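You operate a simulated robot arm through the tools that you are given. There is no shell and no other tool. Be economical: measure what you need, move in short steps, check, and stop when the job is done.

Carry out the task below with a simulated robot arm. There is one attempt and no reset: what you move stays moved.

TASK
Funnel what is left in the jug back into the bottle.
Fine: funnel in the neck first; jug back, funnel back in its holder.

Only the result counts: the job must be done as asked and must still hold three seconds after the hand-in. Knocking over, shifting, dropping, spilling or breaking anything else fails it.

THE ROBOT
A 6-joint arm with a two-finger parallel gripper, fixed in place. Base frame: the origin is at the foot of the arm, x ahead of it, y to its left, z up. Units: mm, degrees, N and s.
Its first joint turns from -66.0 to 66.0 degrees. Payload 2.9 kg.
The TCP is the grasp point between the finger pads, 30 mm short of the fingertips. In the tool frame z runs along the fingers and y along their closing line. Largest opening 110 mm; finger width 20, thickness 10; the body of the gripper, 48 by 112 mm, starts 55 mm behind the TCP.
Orientation is that of the tool frame in the base frame, as a unit quaternion [w, x, y, z]. With the fingers straight down and closing along the base's y, the tool's x points along the base's -x, its y along +y and its z along -z.

THE INTERFACE
- The arm moves only by the tool play_rows. Its argument "rows" is one flat list of numbers, 7 for each row, row after row: the shift along the base's x, y, z in mm, then the turn, a rotation vector about the base's x, y, z in degrees, then the gripper command, from -1 (shut) to 1 (fully open), values between in proportion. In form: [dx, dy, dz, wx, wy, wz, grip, dx, dy, dz, wx, wy, wz, grip, ...]. A call has 1 to 20 rows; each row is the pose to reach, as a shift and turn from the pose commanded when the call began. Each row takes 0.2 s and may step no farther than 50 mm and 8.6 degrees from the row before; otherwise, or with a gripper value out of range, the whole call is refused. A pose out of reach is approached as far as the arm can. The call stops where the force on the tool passes 40 N (or 10 N more than at its start, if that is more) or the arm is blocked; 0.2 s more then pass. The fingers move at their own pace (about 108 mm/s each) and stop on an object; they squeeze with about 26 N. The grip force told is the motor's: it shows also when the fingers shut on nothing. Time passes only in rows, and 0.2 s behind the last, so rows that repeat a pose let the fingers close. The reply holds the time, the measured pose of the TCP, the force on the tool along the base axes, the opening and the grip force, in the units named above and with some noise, and new pictures: "pictures" is both (left out), scene, wrist or none.
- Cameras (640 x 400 px; columns grow to the right, rows downward): "scene" is fixed at [70.1, 424.3, 1394]; the picture's right is [-0.84, -0.54, 0.00], its down [-0.25, 0.40, -0.88] and it looks along [0.47, -0.74, -0.48] (base axes); focal length 317 px, centre (320, 200). "wrist" rides on the gripper at [72, 17, -103] in the tool frame; the picture's right is [-0.23, 0.97, 0.00], its down [-0.76, -0.18, -0.62] and it looks along [-0.61, -0.14, 0.78] (tool axes); focal length 222 px, centre (320, 200). There is no depth. A picture from a camera that has moved, and an enlarged one, comes with that camera's place and axes in the base frame and with its lens.
- enlarge(camera, box): a new picture of the part [left, top, right, bottom] of that camera's present view, enlarged. It takes no simulated time.
- hand_in(): hands the job in; it is judged then, once.

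Go step by step. Nothing tells you positions but the pictures and the camera data: compare them with the known pose of the tool, close in by small moves and look again before you grip or let go. The budget is 120 turns and 170 pictures, counting those below and the enlarged ones. Unless the task says otherwise, let go and move clear before handing in, and close with one line.

The tools are called after "Request:" as a command line: name --argument value ..., lists and objects as JSON in quotes. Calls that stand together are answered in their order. play_rows: Moves the arm, as the interface text tells. Its arguments: {"type":"object","properties":{"rows":{"type":"array","items":{"type":"number"}},"pictures":{"type":"string","enum":["both","scene","wrist","none"]}},"required":["rows"]} The other tools are called the same way: enlarge (camera, box) takes an enlarged picture of a part of a camera's view; hand_in () hands the job in.

At the start:

```text
clock: 0.0
position: [386.5, -24.5, 1250.3]
ee_rot: [0.0, 0.0, 1.0, -0.001]
ft_force: [0.4, -0.1, -0.3]
opening: 110.1
grip_force: 0.1
```

scene: 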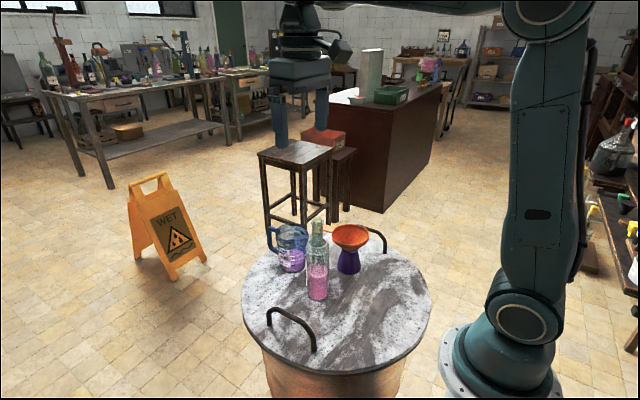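
wrist: 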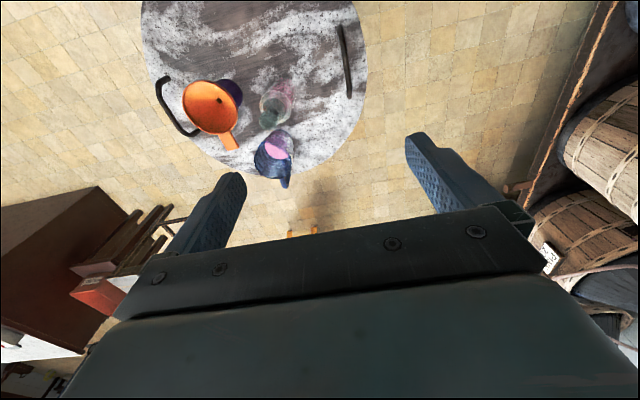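

I see a round table with a jug (pink liquid), a bottle (part filled) and an orange funnel in a purple holder. I'll look closer first.

Request:
enlarge --camera "scene" --box '[240, 205, 432, 325]'

Request:
enlarge --camera "wrist" --box '[140, 40, 364, 200]'

```text
3.33 times, centred on (336, 265) of scene
camera zoom: at [70.1, 424.3, 1394.0], right [-0.84, -0.54, 0.0], down [-0.25, 0.4, -0.88], along [0.47, -0.74, -0.48], focal length 1058 px, centre (267, -17)
```

zoom: 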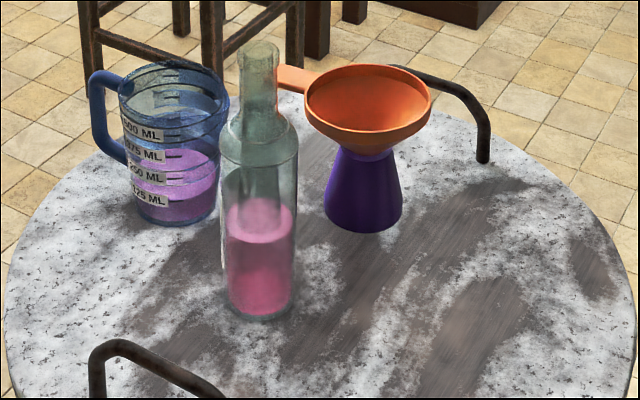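

```text
2.50 times, centred on (252, 120) of wrist
camera zoom: at [313.8, -8.2, 1355.6], right [0.23, 0.97, 0.0], down [0.76, -0.18, 0.62], along [0.61, -0.14, -0.78], focal length 555 px, centre (490, 400)
```

zoom: 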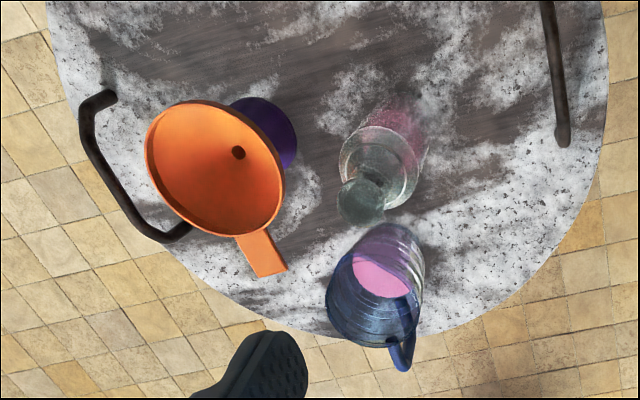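

Rough fixes: bottle about (415,-107) with its mouth at z≈995, jug about (539,-165) and funnel about (395,-247) with its tab toward +x. I'll move for a nearer wrist view.

Request:
play_rows --rows '[-15, -30, -40, 0, 0, 0, 1, -30, -60, -80, 0, 0, 0, 1, -45, -90, -110, 0, 0, 0, 1, -60, -120, -130, 0, 0, 0, 1, -60, -120, -130, 0, 0, 0, 1]'

```text
refused: row 1 steps farther than a row can; nothing moved
```

Request:
play_rows --rows '[-10, -20, -25, 0, 0, 0, 1, -20, -40, -50, 0, 0, 0, 1, -30, -60, -75, 0, 0, 0, 1, -40, -80, -100, 0, 0, 0, 1, -50, -100, -120, 0, 0, 0, 1, -60, -120, -130, 0, 0, 0, 1, -60, -120, -130, 0, 0, 0, 1]'

```text
clock: 1.6
position: [324.8, -143.9, 1120.9]
ee_rot: [0.0, 0.0, 1.0, 0.0]
ft_force: [0.2, -0.6, 0.0]
opening: 109.9
grip_force: 0.1
camera wrist: at [251.6, -128.9, 1225.8], right [0.23, 0.97, 0.0], down [0.76, -0.18, 0.62], along [0.61, -0.14, -0.78], focal length 222 px, centre (320, 200)
```

scene: 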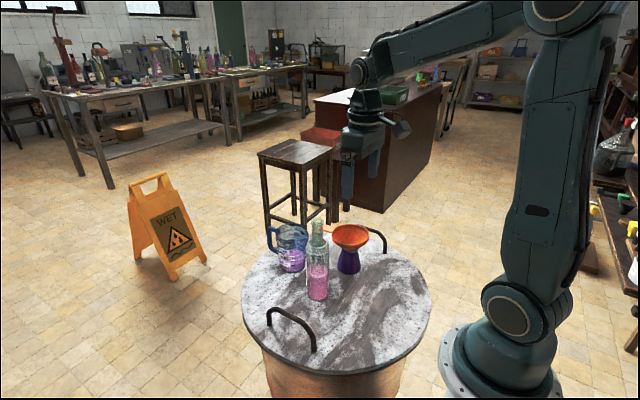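
wrist: 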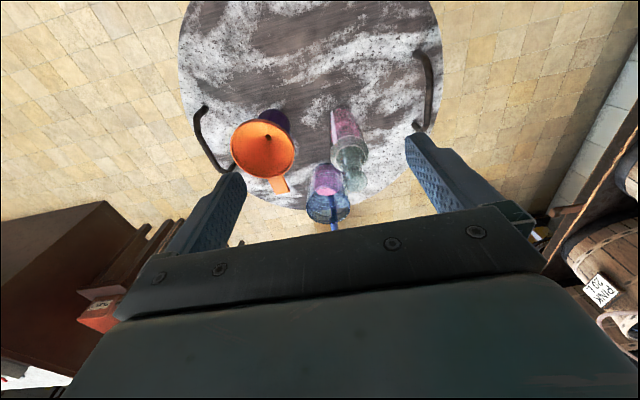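

The view has come nearer; I'll enlarge it.

Request:
enlarge --camera "wrist" --box '[220, 95, 380, 235]'

Request:
enlarge --camera "scene" --box '[260, 212, 372, 306]'

```text
2.86 times, centred on (300, 165) of wrist
camera zoom: at [251.6, -128.9, 1225.8], right [0.23, 0.97, 0.0], down [0.76, -0.18, 0.62], along [0.61, -0.14, -0.78], focal length 635 px, centre (377, 300)
```

zoom: 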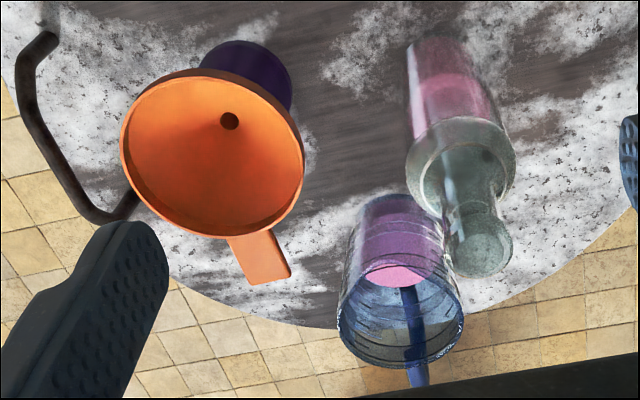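

```text
4.26 times, centred on (316, 259) of scene
camera zoom: at [70.1, 424.3, 1394.0], right [-0.84, -0.54, 0.0], down [-0.25, 0.4, -0.88], along [0.47, -0.74, -0.48], focal length 1350 px, centre (337, -51)
```

zoom: 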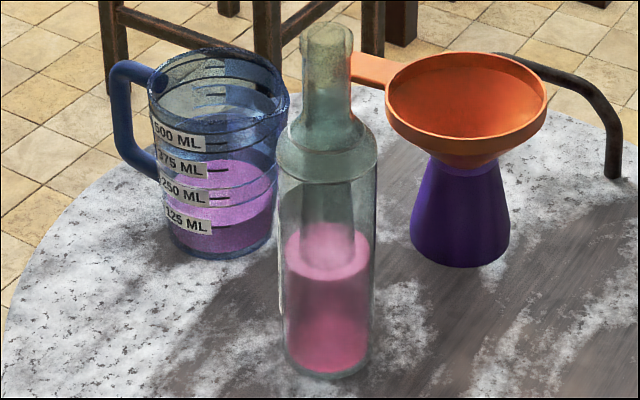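

Offset checks put the funnel tab near (480,-263). I'll move above it with the fingers part-closed and look.

Request:
play_rows --rows '[31, -24, 0, 0, 0, 0, 0.1, 62, -48, 0, 0, 0, 0, 0.1, 93, -72, 0, 0, 0, 0, 0.1, 124, -96, 0, 0, 0, 0, 0.1, 155, -119, 0, 0, 0, 0, 0.1, 155, -119, -45, 0, 0, 0, 0.1, 155, -119, -90, 0, 0, 0, 0.1, 155, -119, -140, 0, 0, 0, 0.1, 155, -119, -140, 0, 0, 0, 0.1]'

```text
clock: 3.6
position: [479.7, -261.7, 980.1]
ee_rot: [0.0, 0.0, 1.0, -0.001]
ft_force: [-0.6, 0.4, 0.0]
opening: 60.6
grip_force: 0.0
camera wrist: at [406.1, -245.7, 1084.7], right [0.23, 0.97, 0.0], down [0.76, -0.18, 0.62], along [0.61, -0.14, -0.78], focal length 222 px, centre (320, 200)
```

scene: 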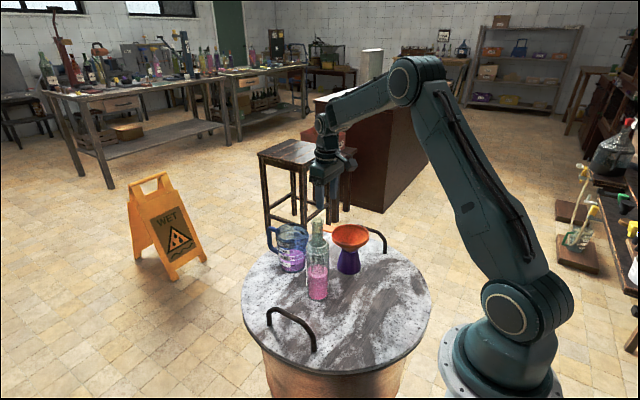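
wrist: 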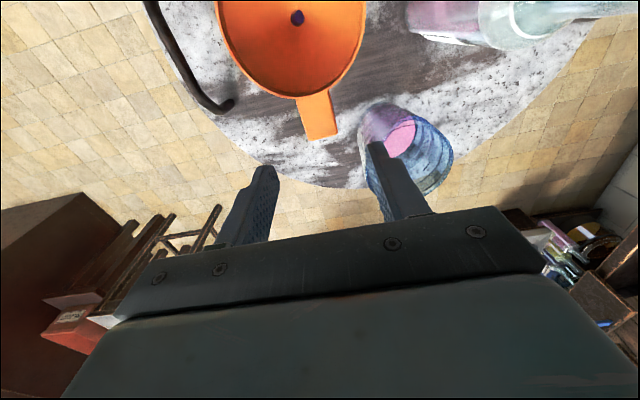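

The tab is centred near (477,-264), under the TCP. I'll go down partway and check its height.

Request:
play_rows --rows '[0, -2, -35, 0, 0, 0, 0.1, 0, -2, -70, 0, 0, 0, 0.1, 0, -2, -70, 0, 0, 0, 0.1]' --pictures "wrist"

Request:
enlarge --camera "scene" --box '[260, 182, 388, 292]'

```text
clock: 4.4
position: [482.4, -265.8, 911.4]
ee_rot: [-0.001, 0.0, 1.0, 0.0]
ft_force: [0.4, 0.2, 0.1]
opening: 60.7
grip_force: 0.1
camera wrist: at [408.9, -249.1, 1016.4], right [0.23, 0.97, 0.0], down [0.76, -0.18, 0.62], along [0.61, -0.14, -0.78], focal length 222 px, centre (320, 200)
```

wrist: 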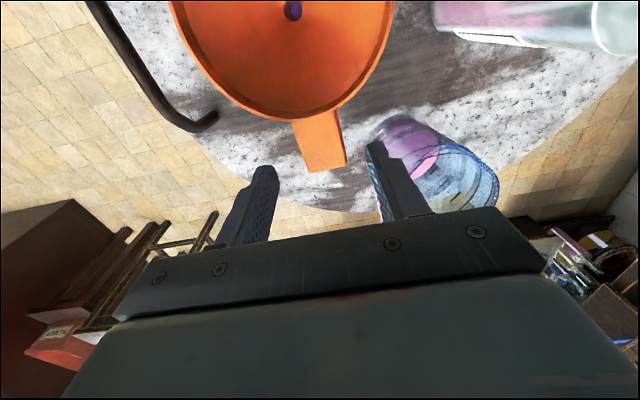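

```text
3.64 times, centred on (324, 237) of scene
camera zoom: at [70.2, 424.3, 1394.0], right [-0.84, -0.54, 0.0], down [-0.25, 0.4, -0.88], along [0.47, -0.74, -0.48], focal length 1154 px, centre (306, 66)
```

zoom: 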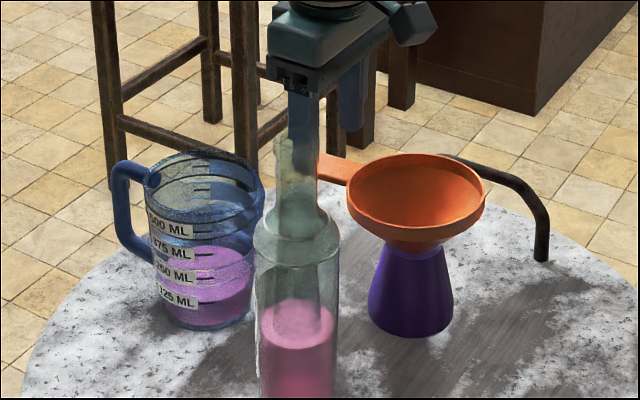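

The tab is at z≈873, centred near (478,-264). I'll lower to it and check once more before gripping.

Request:
play_rows --rows '[-3, 2, -20, 0, 0, 0, 0.1, -3, 2, -42, 0, 0, 0, 0.1, -3, 2, -42, 0, 0, 0, 0.1]' --pictures "wrist"

Request:
enlarge --camera "scene" --box '[260, 182, 388, 292]'

```text
clock: 5.2
position: [479.3, -264.6, 869.8]
ee_rot: [0.0, 0.0, 1.0, 0.0]
ft_force: [0.3, 0.4, 0.2]
opening: 60.4
grip_force: 0.0
camera wrist: at [405.8, -248.2, 974.2], right [0.23, 0.97, 0.0], down [0.76, -0.18, 0.62], along [0.61, -0.14, -0.78], focal length 222 px, centre (320, 200)
```

wrist: 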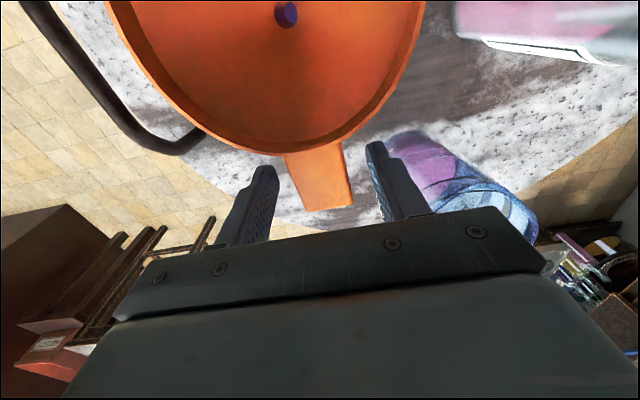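

```text
3.64 times, centred on (324, 237) of scene
camera zoom: at [70.1, 424.3, 1394.0], right [-0.84, -0.54, 0.0], down [-0.25, 0.4, -0.88], along [0.47, -0.74, -0.48], focal length 1154 px, centre (306, 66)
```

zoom: 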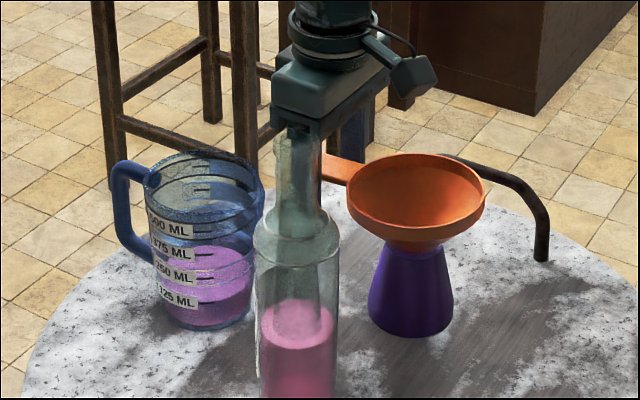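

The tab sits between the fingers at TCP height, so I'll close.

Request:
play_rows --rows '[0, 0, 0, 0, 0, 0, -0.4, 0, 0, 0, 0, 0, 0, -1, 0, 0, 0, 0, 0, 0, -1]' --pictures "wrist"

```text
clock: 6.0
position: [478.8, -263.6, 870.2]
ee_rot: [0.0, 0.0, 1.0, 0.0]
ft_force: [0.4, -1.0, 0.0]
opening: 31.0
grip_force: 26.1
camera wrist: at [405.8, -248.2, 974.4], right [0.23, 0.97, 0.0], down [0.76, -0.18, 0.62], along [0.61, -0.14, -0.78], focal length 222 px, centre (320, 200)
```

wrist: 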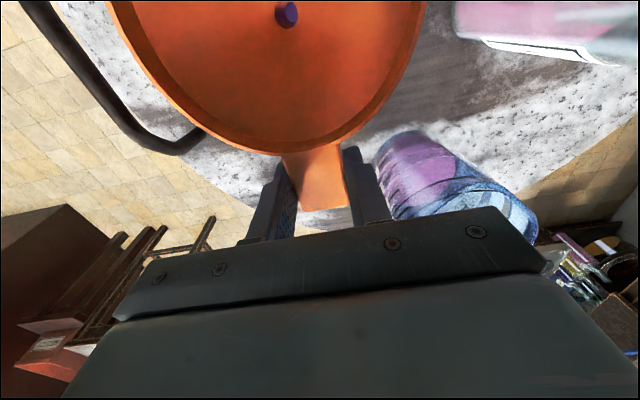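

It's gripped (31 mm wide). I'll lift straight up and check that the stem comes free.

Request:
play_rows --rows '[0, 0, 15, 0, 0, 0, -1, 0, 0, 35, 0, 0, 0, -1, 0, 0, 65, 0, 0, 0, -1, 0, 0, 100, 0, 0, 0, -1, 0, 0, 140, 0, 0, 0, -1, 0, 0, 180, 0, 0, 0, -1, 0, 0, 220, 0, 0, 0, -1, 0, 0, 220, 0, 0, 0, -1]'

Request:
enlarge --camera "scene" --box '[260, 142, 420, 292]'

```text
clock: 7.8
position: [478.2, -265.9, 1089.8]
ee_rot: [0.001, 0.0, 1.0, 0.001]
ft_force: [0.2, -0.5, -1.2]
opening: 31.2
grip_force: 25.3
camera wrist: at [403.7, -248.9, 1194.7], right [0.23, 0.97, 0.0], down [0.76, -0.18, 0.62], along [0.61, -0.14, -0.78], focal length 222 px, centre (320, 200)
```

scene: 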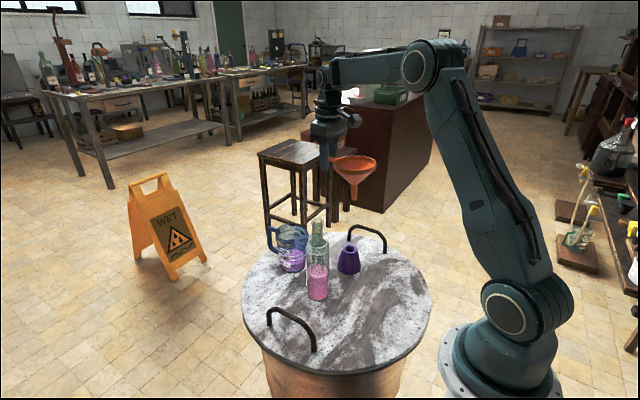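
wrist: 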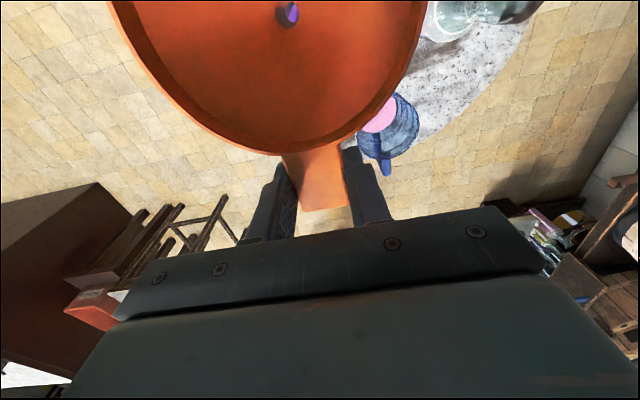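

```text
2.67 times, centred on (340, 217) of scene
camera zoom: at [70.1, 424.3, 1394.0], right [-0.84, -0.54, 0.0], down [-0.25, 0.4, -0.88], along [0.47, -0.74, -0.48], focal length 846 px, centre (267, 155)
```

zoom: 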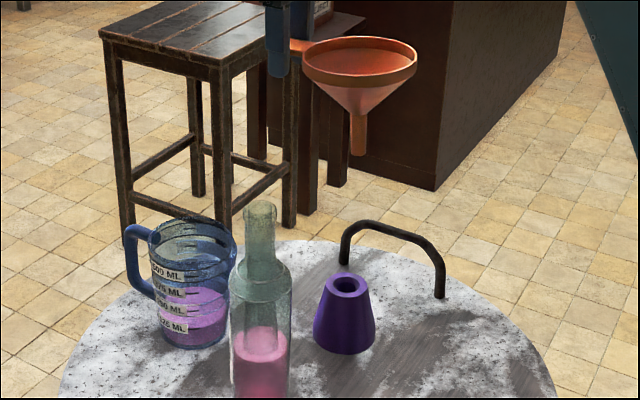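

The funnel is free; its stem axis is about 80 mm from the TCP on the -x side, and its tip is about 98 mm below. I'll carry it over the bottle, turned 90° so the tab points +y and leaves room for the jug.

Request:
play_rows --rows '[0, 0, 40, 0, 0, 0, -1, -6, 20.5, 40, 0, 0, 8.2, -1, -12, 41, 40, 0, 0, 16.4, -1, -18, 61.5, 40, 0, 0, 24.6, -1, -24, 82, 40, 0, 0, 32.8, -1, -30, 102.5, 40, 0, 0, 41, -1, -36, 123, 40, 0, 0, 49.2, -1, -42, 143.5, 40, 0, 0, 57.4, -1, -48, 164, 40, 0, 0, 65.6, -1, -54, 184.5, 40, 0, 0, 73.8, -1, -60, 205, 40, 0, 0, 82, -1, -66.5, 225.8, 40, 0, 0, 90, -1, -66.5, 225.8, 40, 0, 0, 90, -1]'

Request:
enlarge --camera "scene" --box '[260, 150, 388, 250]'

```text
clock: 10.6
position: [412.4, -38.5, 1130.2]
ee_rot: [0.0, 0.708, -0.707, 0.0]
ft_force: [0.6, -0.4, -0.4]
opening: 31.1
grip_force: 25.8
camera wrist: at [394.5, -111.8, 1234.5], right [-0.97, 0.23, 0.0], down [0.18, 0.76, 0.62], along [0.14, 0.61, -0.78], focal length 222 px, centre (320, 200)
```

scene: 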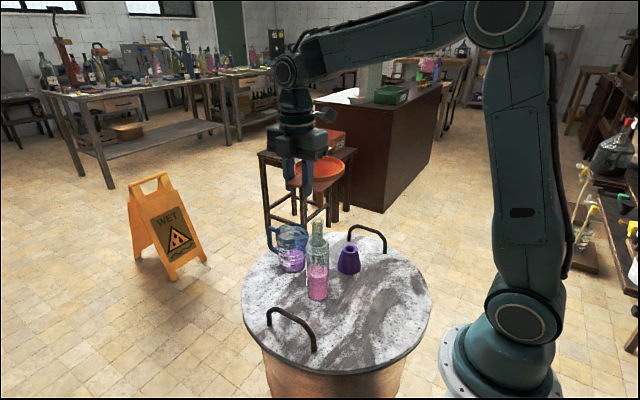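
wrist: 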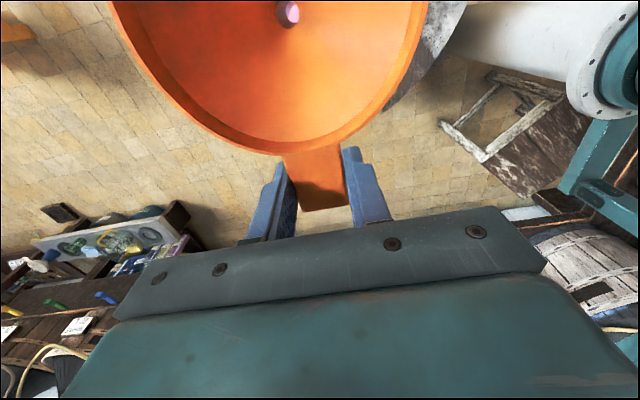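

```text
4.00 times, centred on (324, 200) of scene
camera zoom: at [70.1, 424.3, 1394.0], right [-0.84, -0.54, 0.0], down [-0.25, 0.4, -0.88], along [0.47, -0.74, -0.48], focal length 1269 px, centre (304, 200)
```

zoom: 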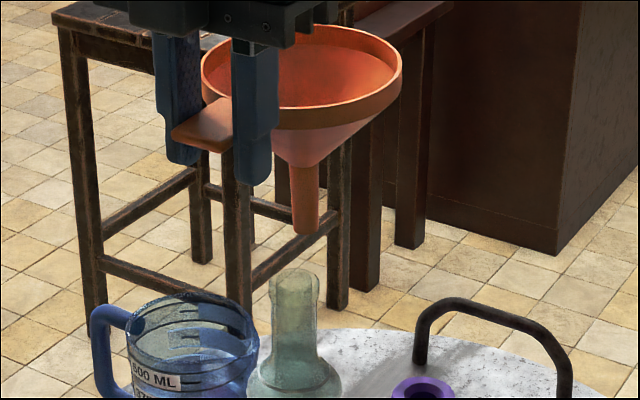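

The tip looks about 6 mm off to the right of the mouth. I'll look through the funnel hole before correcting.

Request:
enlarge --camera "wrist" --box '[264, 0, 312, 30]'

Request:
enlarge --camera "scene" --box '[308, 196, 348, 226]'

```text
13.33 times, centred on (288, 15) of wrist
camera zoom: at [394.5, -111.8, 1234.5], right [-0.97, 0.23, 0.0], down [0.18, 0.76, 0.62], along [0.14, 0.61, -0.78], focal length 2962 px, centre (747, 2667)
```

zoom: 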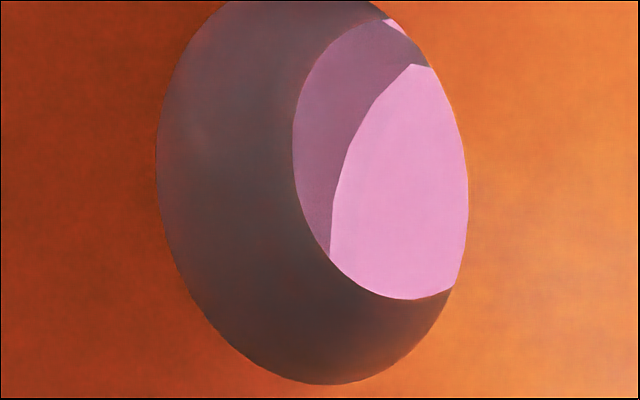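

```text
13.33 times, centred on (328, 211) of scene
camera zoom: at [70.1, 424.3, 1394.0], right [-0.84, -0.54, 0.0], down [-0.25, 0.4, -0.88], along [0.47, -0.74, -0.48], focal length 4230 px, centre (213, 53)
```

zoom: 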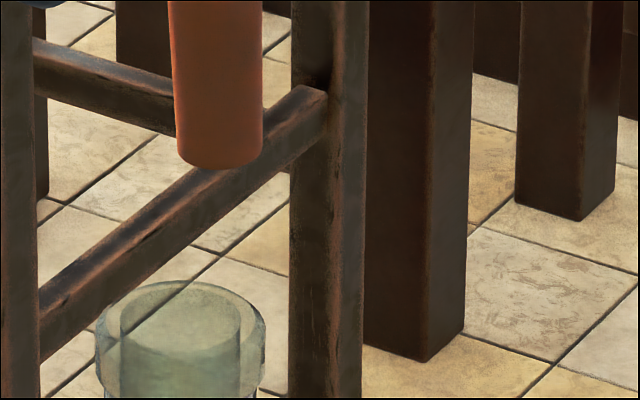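

The bore is about 21 mm and the stem about 15 mm, so the clearance is about 3 mm. I'll correct by (+5.7, +3.7), lower to just above the mouth and check again.

Request:
play_rows --rows '[5.7, 3.7, 0, 0, 0, 0, -1, 5.7, 3.7, -20, 0, 0, 0, -1, 5.7, 3.7, -20, 0, 0, 0, -1]' --pictures "none"

Request:
enlarge --camera "scene" --box '[300, 196, 340, 226]'

Request:
enlarge --camera "wrist" --box '[264, 0, 312, 30]'

```text
clock: 11.4
position: [419.1, -32.9, 1110.1]
ee_rot: [0.0, 0.707, -0.707, 0.0]
ft_force: [0.4, -0.3, 0.2]
opening: 31.3
grip_force: 25.9
```

```text
13.33 times, centred on (320, 211) of scene
camera zoom: at [70.2, 424.3, 1394.0], right [-0.84, -0.54, 0.0], down [-0.25, 0.4, -0.88], along [0.47, -0.74, -0.48], focal length 4230 px, centre (320, 53)
```

zoom: 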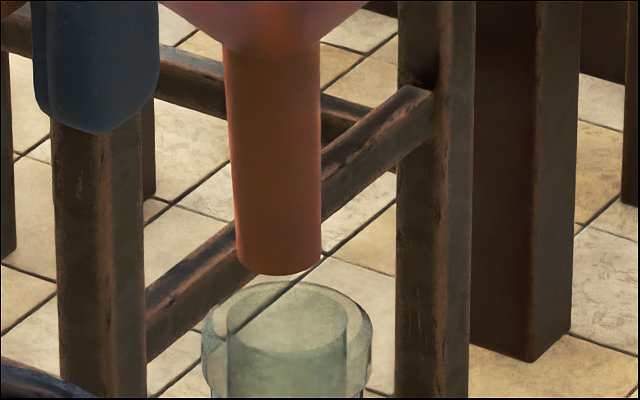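

```text
13.33 times, centred on (288, 15) of wrist
camera zoom: at [401.0, -106.4, 1213.6], right [-0.97, 0.23, 0.0], down [0.18, 0.76, 0.62], along [0.14, 0.61, -0.78], focal length 2962 px, centre (747, 2667)
```

zoom: 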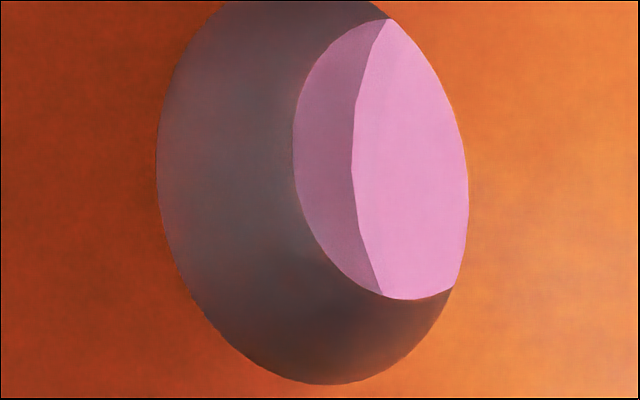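

I'm nearly centred, with about 1.4 mm left to correct and about 14 mm down to the mouth. I'll correct and lower to just inside the mouth.

Request:
play_rows --rows '[-1.2, -0.7, 0, 0, 0, 0, -1, -1.2, -0.7, -10, 0, 0, 0, -1, -1.2, -0.7, -14, 0, 0, 0, -1, -1.2, -0.7, -17, 0, 0, 0, -1, -1.2, -0.7, -17, 0, 0, 0, -1]' --pictures "none"

Request:
enlarge --camera "scene" --box '[300, 196, 340, 226]'

```text
clock: 12.6
position: [418.0, -34.6, 1092.1]
ee_rot: [0.0, 0.707, -0.707, 0.001]
ft_force: [0.1, -0.4, -0.4]
opening: 31.3
grip_force: 25.8
```

```text
13.33 times, centred on (320, 211) of scene
camera zoom: at [70.2, 424.3, 1394.0], right [-0.84, -0.54, 0.0], down [-0.25, 0.4, -0.88], along [0.47, -0.74, -0.48], focal length 4230 px, centre (320, 53)
```

zoom: 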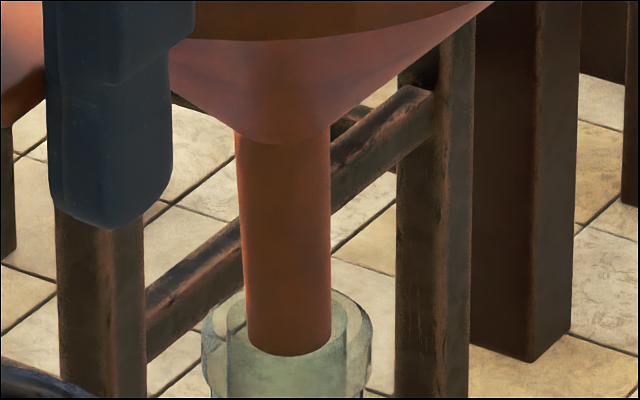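

Aligned, and the tip is at mouth level with no contact. I'll keep lowering in small steps.

Request:
play_rows --rows '[0, 0, -4, 0, 0, 0, -1, 0, 0, -8, 0, 0, 0, -1, 0, 0, -12, 0, 0, 0, -1, 0, 0, -12, 0, 0, 0, -1]' --pictures "none"

Request:
enlarge --camera "scene" --box '[300, 196, 340, 226]'

```text
clock: 13.6
position: [417.6, -35.5, 1080.7]
ee_rot: [0.0, 0.708, -0.707, 0.0]
ft_force: [0.6, 0.6, 0.1]
opening: 31.5
grip_force: 25.9
```

```text
13.33 times, centred on (320, 211) of scene
camera zoom: at [70.2, 424.3, 1394.0], right [-0.84, -0.54, 0.0], down [-0.25, 0.4, -0.88], along [0.47, -0.74, -0.48], focal length 4230 px, centre (320, 53)
```

zoom: 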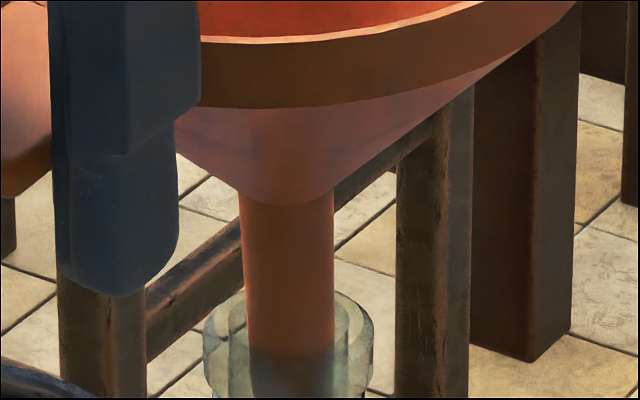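

The stem is inside the neck. About 24 mm remains until the cone seats.

Request:
play_rows --rows '[0.3, 0.2, -6, 0, 0, 0, -1, 0.3, 0.2, -12, 0, 0, 0, -1, 0.3, 0.2, -18, 0, 0, 0, -1, 0.3, 0.2, -18, 0, 0, 0, -1]' --pictures "none"

Request:
enlarge --camera "scene" --box '[290, 181, 354, 229]'

```text
clock: 14.6
position: [418.3, -34.7, 1061.6]
ee_rot: [0.001, 0.707, -0.707, 0.001]
ft_force: [0.0, -0.5, 0.2]
opening: 31.2
grip_force: 26.1
```

```text
8.33 times, centred on (322, 205) of scene
camera zoom: at [70.2, 424.3, 1394.0], right [-0.84, -0.54, 0.0], down [-0.25, 0.4, -0.88], along [0.47, -0.74, -0.48], focal length 2644 px, centre (303, 158)
```

zoom: 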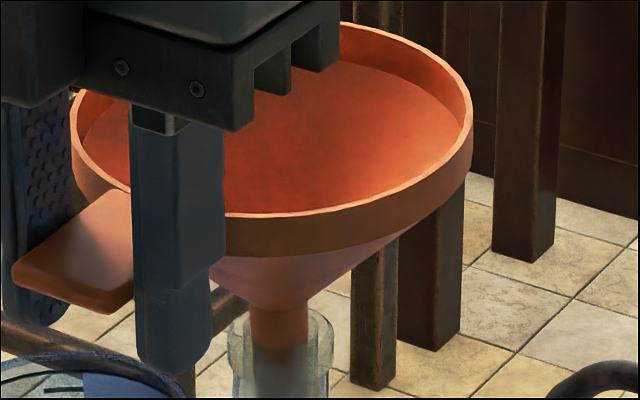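

Still no contact. I'll continue down in small steps until it seats.

Request:
play_rows --rows '[0, 0, -2, 0, 0, 0, -1, 0, 0, -4, 0, 0, 0, -1, 0, 0, -5, 0, 0, 0, -1, 0, 0, -5, 0, 0, 0, -1]' --pictures "none"

Request:
enlarge --camera "scene" --box '[290, 181, 354, 229]'

```text
clock: 15.6
position: [417.0, -33.2, 1057.1]
ee_rot: [0.0, 0.707, -0.707, 0.0]
ft_force: [0.5, -0.4, -0.7]
opening: 31.4
grip_force: 26.1
```

```text
8.33 times, centred on (322, 205) of scene
camera zoom: at [70.2, 424.3, 1394.0], right [-0.84, -0.54, 0.0], down [-0.25, 0.4, -0.88], along [0.47, -0.74, -0.48], focal length 2644 px, centre (303, 158)
```

zoom: 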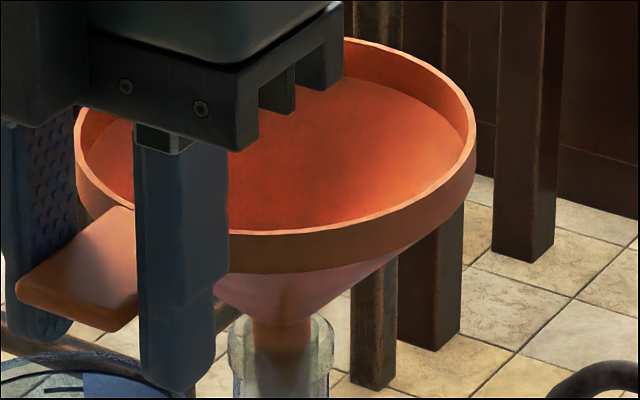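

Request:
play_rows --rows '[0, 0, -1, 0, 0, 0, -1, 0, 0, -2, 0, 0, 0, -1, 0, 0, -3, 0, 0, 0, -1, 0, 0, -3, 0, 0, 0, -1]' --pictures "none"

Request:
enlarge --camera "scene" --box '[290, 181, 354, 229]'

```text
clock: 16.6
position: [416.9, -33.5, 1054.6]
ee_rot: [0.001, 0.708, -0.707, -0.001]
ft_force: [0.4, -0.9, -0.8]
opening: 31.1
grip_force: 26.1
```

```text
8.33 times, centred on (322, 205) of scene
camera zoom: at [70.2, 424.3, 1394.0], right [-0.84, -0.54, 0.0], down [-0.25, 0.4, -0.88], along [0.47, -0.74, -0.48], focal length 2644 px, centre (303, 158)
```

zoom: 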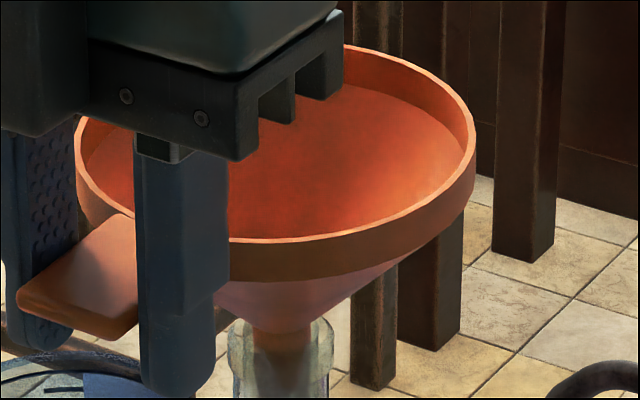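

Request:
play_rows --rows '[0, 0, -1, 0, 0, 0, -1, 0, 0, -2, 0, 0, 0, -1, 0, 0, -3, 0, 0, 0, -1, 0, 0, -3, 0, 0, 0, -1]' --pictures "none"

Request:
enlarge --camera "scene" --box '[300, 196, 340, 226]'

```text
clock: 17.6
position: [418.0, -34.8, 1050.2]
ee_rot: [0.0, 0.707, -0.707, 0.0]
ft_force: [0.0, -0.9, 0.6]
opening: 31.3
grip_force: 26.2
```

```text
13.33 times, centred on (320, 211) of scene
camera zoom: at [70.2, 424.3, 1394.0], right [-0.84, -0.54, 0.0], down [-0.25, 0.4, -0.88], along [0.47, -0.74, -0.48], focal length 4230 px, centre (320, 53)
```

zoom: 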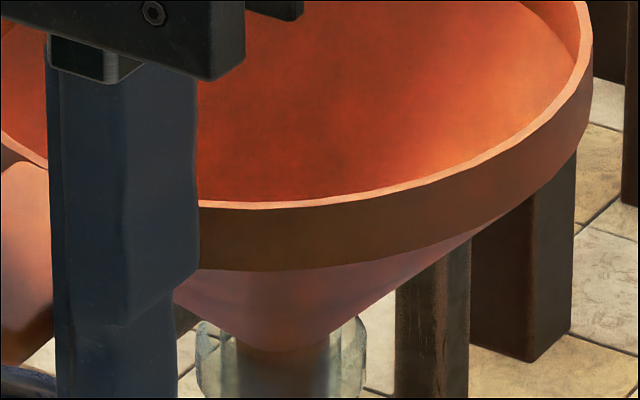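

The cone is almost at the rim. Two more millimetres, then I'll check the force.

Request:
play_rows --rows '[0, 0, -1, 0, 0, 0, -1, 0, 0, -2, 0, 0, 0, -1, 0, 0, -2, 0, 0, 0, -1]' --pictures "none"

Request:
enlarge --camera "scene" --box '[270, 180, 398, 310]'

```text
clock: 18.4
position: [416.4, -34.5, 1050.5]
ee_rot: [0.0, -0.707, 0.707, 0.0]
ft_force: [-0.2, 0.3, 0.5]
opening: 31.6
grip_force: 26.0
```

```text
3.08 times, centred on (334, 245) of scene
camera zoom: at [70.2, 424.3, 1394.0], right [-0.84, -0.54, 0.0], down [-0.25, 0.4, -0.88], along [0.47, -0.74, -0.48], focal length 976 px, centre (277, 62)
```

zoom: 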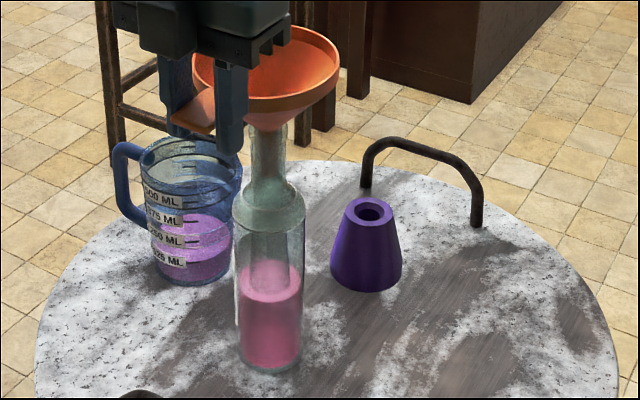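

The bottle is upright and the funnel is practically seated. I'll release gently.

Request:
play_rows --rows '[0, 0, 0, 0, 0, 0, -0.3, 0, 0, 0, 0, 0, 0, 0, 0, 0, 0, 0, 0, 0, 0.1, 0, 0, 0, 0, 0, 0, 0.1]' --pictures "wrist"

Request:
enlarge --camera "scene" --box '[270, 180, 398, 310]'

```text
clock: 19.4
position: [417.1, -33.4, 1049.1]
ee_rot: [0.0, -0.707, 0.708, -0.001]
ft_force: [-0.1, -0.2, -0.2]
opening: 60.2
grip_force: 0.0
camera wrist: at [399.6, -107.4, 1153.6], right [-0.97, 0.23, 0.0], down [0.18, 0.76, 0.62], along [0.14, 0.61, -0.78], focal length 222 px, centre (320, 200)
```

wrist: 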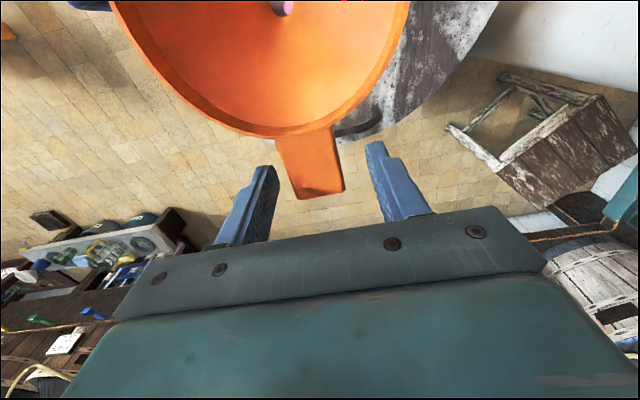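

```text
3.08 times, centred on (334, 245) of scene
camera zoom: at [70.1, 424.3, 1394.0], right [-0.84, -0.54, 0.0], down [-0.25, 0.4, -0.88], along [0.47, -0.74, -0.48], focal length 976 px, centre (277, 62)
```

zoom: 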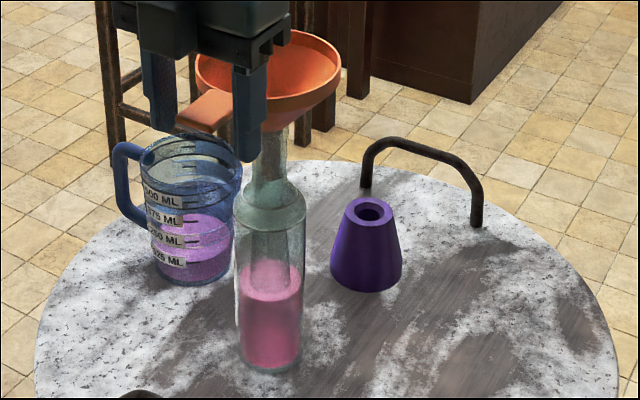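

The funnel is seated. I'll rise clear and turn back for a good look at the jug.

Request:
play_rows --rows '[0, 0, 30, 0, 0, 0, 0.1, 0, 0, 65, 0, 0, 0, 0.1, 0, 0, 100, 0, 0, 0, 0.1, 1, -14, 100, 0, 0, -8.2, 1, 2, -28, 100, 0, 0, -16.4, 1, 3, -42, 100, 0, 0, -24.6, 1, 4, -56, 100, 0, 0, -32.8, 1, 5, -70, 100, 0, 0, -41, 1, 6, -84, 100, 0, 0, -49.2, 1, 7, -98, 100, 0, 0, -57.4, 1, 8, -112, 100, 0, 0, -65.6, 1, 10, -126, 100, 0, 0, -73.8, 1, 12, -140, 100, 0, 0, -82, 1, 14, -156, 100, 0, 0, -90, 1, 14, -156, 100, 0, 0, -90, 1]'

Request:
enlarge --camera "wrist" --box '[280, 90, 440, 190]'

```text
clock: 22.6
position: [432.5, -189.6, 1149.5]
ee_rot: [0.0, 0.0, 1.0, 0.0]
ft_force: [0.9, -0.2, 0.1]
opening: 110.1
grip_force: 0.2
camera wrist: at [359.3, -173.6, 1254.0], right [0.23, 0.97, 0.0], down [0.76, -0.18, 0.62], along [0.61, -0.14, -0.78], focal length 222 px, centre (320, 200)
```

scene: 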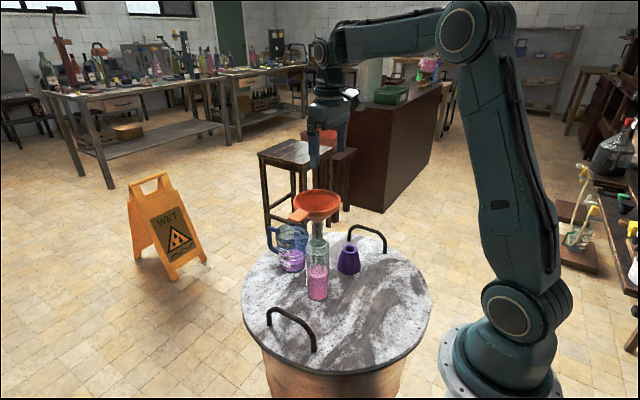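
wrist: 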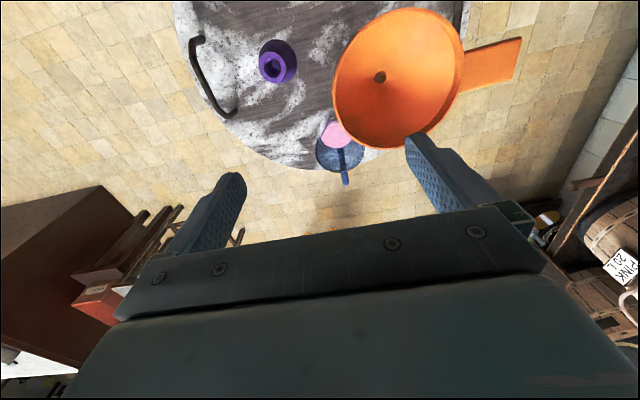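

```text
4.00 times, centred on (360, 140) of wrist
camera zoom: at [359.3, -173.6, 1254.0], right [0.23, 0.97, 0.0], down [0.76, -0.18, 0.62], along [0.61, -0.14, -0.78], focal length 888 px, centre (160, 440)
```

zoom: 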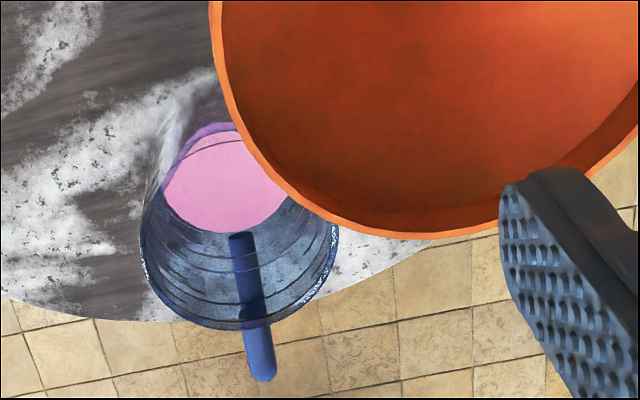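

The funnel hides part of the jug, so I'll shift for a clear view.

Request:
play_rows --rows '[15, -25, 0, 0, 0, 0, 1, 30, -50, 0, 0, 0, 0, 1, 40, -60, -35, 0, 0, 0, 1, 40, -60, -70, 0, 0, 0, 1, 40, -60, -70, 0, 0, 0, 1]' --pictures "wrist"

Request:
enlarge --camera "wrist" --box '[300, 70, 460, 190]'

```text
clock: 23.8
position: [473.0, -249.7, 1080.7]
ee_rot: [0.0, 0.0, 1.0, 0.0]
ft_force: [-0.2, 0.1, 0.6]
opening: 109.9
grip_force: 0.2
camera wrist: at [399.0, -233.4, 1184.9], right [0.23, 0.97, 0.0], down [0.76, -0.18, 0.62], along [0.61, -0.14, -0.78], focal length 222 px, centre (320, 200)
```

wrist: 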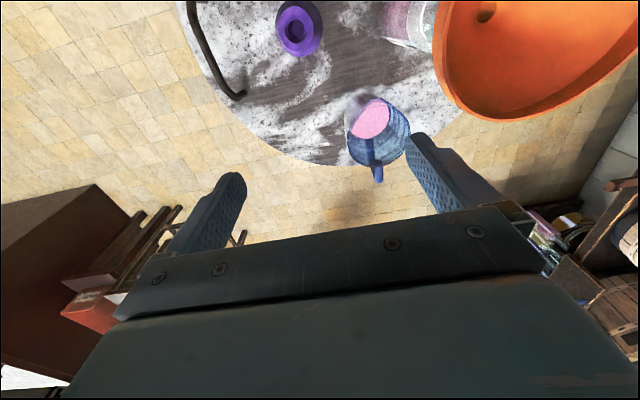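

```text
3.33 times, centred on (380, 130) of wrist
camera zoom: at [399.0, -233.4, 1184.9], right [0.23, 0.97, 0.0], down [0.76, -0.18, 0.62], along [0.61, -0.14, -0.78], focal length 740 px, centre (120, 433)
```

zoom: 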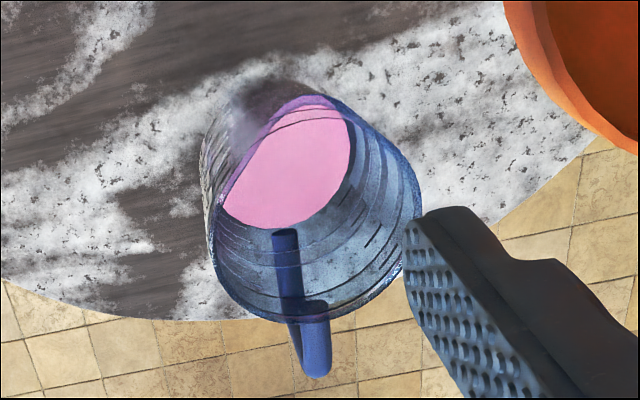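

I'll put the wrist camera right above the jug to read its handle and spout direction and its centre.

Request:
play_rows --rows '[30, 10, 0, 0, 0, 0, 1, 60, 20, 0, 0, 0, 0, 1, 90, 35, 0, 0, 0, 0, 1, 120, 52, 0, 0, 0, 0, 1, 120, 52, 0, 0, 0, 0, 1]' --pictures "wrist"

Request:
enlarge --camera "wrist" --box '[240, 0, 400, 100]'

```text
clock: 25.0
position: [592.4, -193.5, 1079.2]
ee_rot: [0.0, 0.0, 1.0, 0.001]
ft_force: [-0.5, 0.0, 0.2]
opening: 110.2
grip_force: 0.0
camera wrist: at [518.3, -178.3, 1183.1], right [0.23, 0.97, 0.0], down [0.76, -0.18, 0.62], along [0.61, -0.14, -0.78], focal length 222 px, centre (320, 200)
```

wrist: 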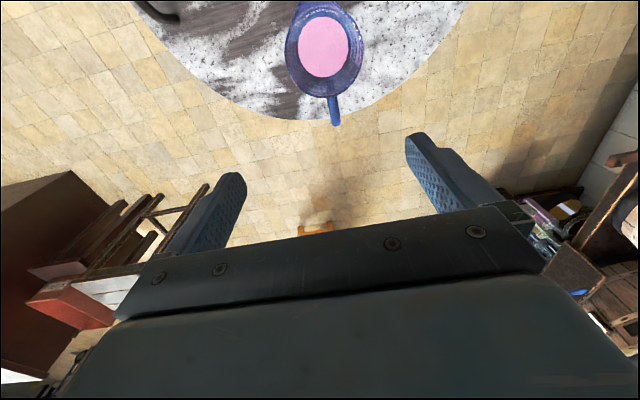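

```text
4.00 times, centred on (320, 50) of wrist
camera zoom: at [518.3, -178.3, 1183.1], right [0.23, 0.97, 0.0], down [0.76, -0.18, 0.62], along [0.61, -0.14, -0.78], focal length 888 px, centre (320, 800)
```

zoom: 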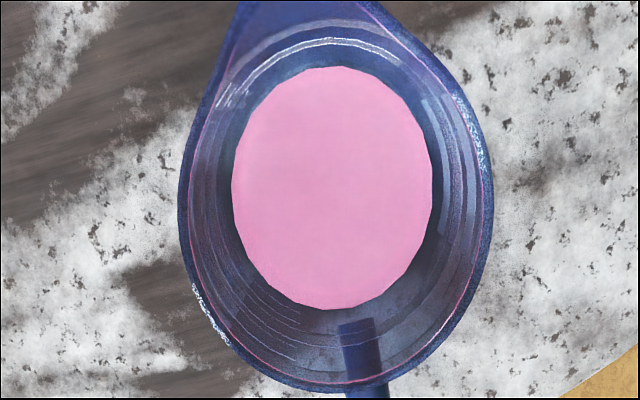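

The jug centre is near (543,-178), its rim is about 90 mm, the handle points to +x and the spout to -x. I'll yaw the tool 180° so the wrist camera ends up on top, clear of the funnel, when pouring.

Request:
play_rows --rows '[-4, 1, 0, 0, 0, 8.5, 1, -8, 2, 0, 0, 0, 17, 1, -12, 3, 0, 0, 0, 25.5, 1, -16, 5, 0, 0, 0, 34, 1, -20, 6, 0, 0, 0, 42.5, 1, -24, 8, 0, 0, 0, 51, 1, -28, 9, 0, 0, 0, 59.5, 1, -32, 11, 0, 0, 0, 68, 1, -36, 12, 0, 0, 0, 76.5, 1, -40, 14, 0, 0, 0, 85, 1, -44, 15, 0, 0, 0, 93.5, 1, -48, 15, 0, 0, 0, 102, 1, -49, 15, 0, 0, 0, 110.5, 1, -49, 15, 0, 0, 0, 119, 1, -49, 15, 0, 0, 0, 127.5, 1, -49, 15, 0, 0, 0, 136, 1, -49, 15, 0, 0, 0, 144.5, 1, -49, 15, 0, 0, 0, 153, 1, -49, 15, 0, 0, 0, 161.5, 1, -49, 15, 0, 0, 0, 170, 1]'

```text
clock: 29.2
position: [562.8, -185.5, 1095.6]
ee_rot: [-0.014, 0.996, -0.086, -0.003]
ft_force: [-0.3, 0.0, 0.4]
opening: 110.1
grip_force: 0.0
out of reach, approached as far as the arm can: row 19, 20
camera wrist: at [630.9, -219.4, 1198.7], right [-0.39, -0.92, -0.02], down [-0.72, 0.29, 0.63], along [-0.58, 0.27, -0.77], focal length 222 px, centre (320, 200)
```

scene: 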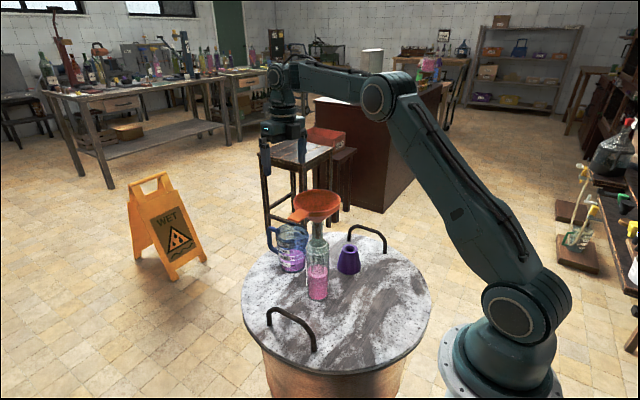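
wrist: 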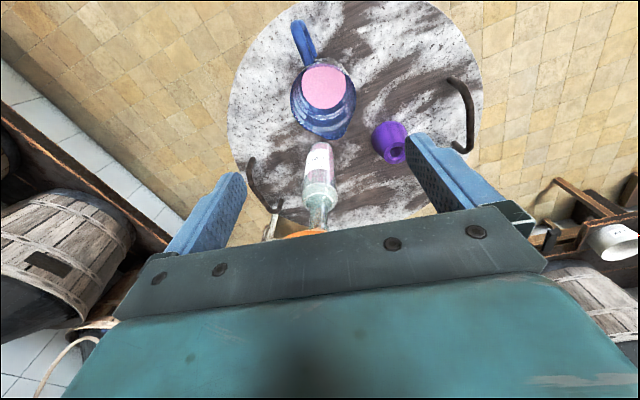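

The yaw limit is near +165°, so I'll unwind and reach the same orientation the other way round (-180°).

Request:
play_rows --rows '[0, 0, 0, 0, 0, -8.5, 1, 0, 0, 0, 0, 0, -17, 1, 0, 0, 0, 0, 0, -25.5, 1, 0, 0, 0, 0, 0, -34, 1, 0, 0, 0, 0, 0, -42.5, 1, 0, 0, 0, 0, 0, -51, 1, 0, 0, 0, 0, 0, -59.5, 1, 0, 0, 0, 0, 0, -68, 1, 0, 0, 0, 0, 0, -76.5, 1, 0, 0, 0, 0, 0, -85, 1, 0, 0, 0, 0, 0, -93.5, 1, 0, 0, 0, 0, 0, -102, 1, 0, 0, 0, 0, 0, -110.5, 1, 0, 0, 0, 0, 0, -119, 1, 0, 0, 0, 0, 0, -127.5, 1, 0, 0, 0, 0, 0, -136, 1, 0, 0, 0, 0, 0, -144.5, 1, 0, 0, 0, 0, 0, -153, 1, 0, 0, 0, 0, 0, -161.5, 1, 0, 0, 0, 0, 0, -170, 1]' --pictures "none"

Request:
play_rows --rows '[0, 0, 0, 0, 0, -8.5, 1, 0, 0, 0, 0, 0, -17, 1, 0, 0, 0, 0, 0, -25.5, 1, 0, 0, 0, 0, 0, -34, 1, 0, 0, 0, 0, 0, -42.5, 1, 0, 0, 0, 0, 0, -51, 1, 0, 0, 0, 0, 0, -59.5, 1, 0, 0, 0, 0, 0, -68, 1, 0, 0, 0, 0, 0, -76.5, 1, 0, 0, 0, 0, 0, -85, 1, 0, 0, 0, 0, 0, -93.5, 1, 0, 0, 0, 0, 0, -102, 1, 0, 0, 0, 0, 0, -110.5, 1, 0, 0, 0, 0, 0, -119, 1, 0, 0, 0, 0, 0, -127.5, 1, 0, 0, 0, 0, 0, -136, 1, 0, 0, 0, 0, 0, -144.5, 1, 0, 0, 0, 0, 0, -153, 1, 0, 0, 0, 0, 0, -161.5, 1, 0, 0, 0, 0, 0, -170, 1]' --pictures "none"

Request:
play_rows --rows '[0, 0, 0, 0, 0, -5, 1, 0, 0, 0, 0, 0, -10, 1, 0, 0, 0, 0, 0, -10, 1]'

```text
clock: 33.4
position: [562.6, -186.9, 1097.4]
ee_rot: [0.0, 0.002, 1.0, 0.0]
ft_force: [0.1, 0.0, 0.3]
opening: 110.3
grip_force: 0.1
out of reach, approached as far as the arm can: row 1
```

```text
clock: 37.6
position: [562.3, -186.2, 1097.3]
ee_rot: [0.001, 0.996, 0.085, 0.0]
ft_force: [1.1, -0.7, 0.2]
opening: 110.1
grip_force: 0.0
```

```text
clock: 38.4
position: [563.4, -186.0, 1096.4]
ee_rot: [0.0, 1.0, 0.0, 0.0]
ft_force: [-0.8, -0.2, 0.6]
opening: 110.0
grip_force: 0.2
camera wrist: at [634.5, -204.4, 1200.9], right [-0.23, -0.97, 0.0], down [-0.76, 0.18, 0.62], along [-0.61, 0.14, -0.78], focal length 222 px, centre (320, 200)
```

scene: 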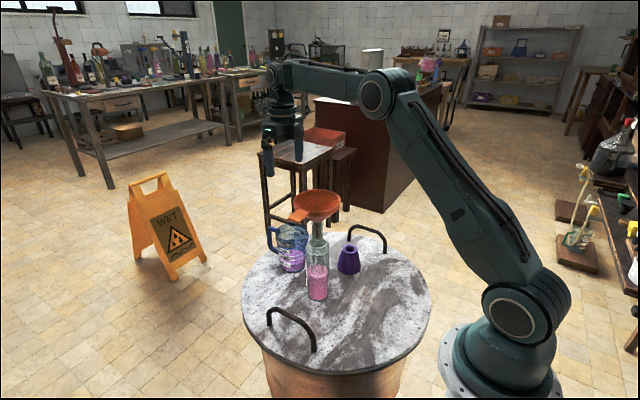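
wrist: 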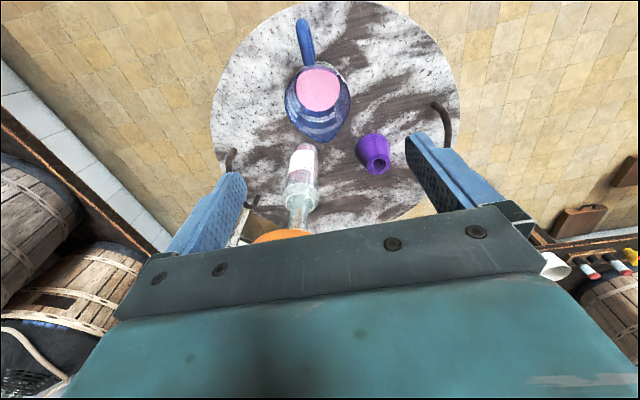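

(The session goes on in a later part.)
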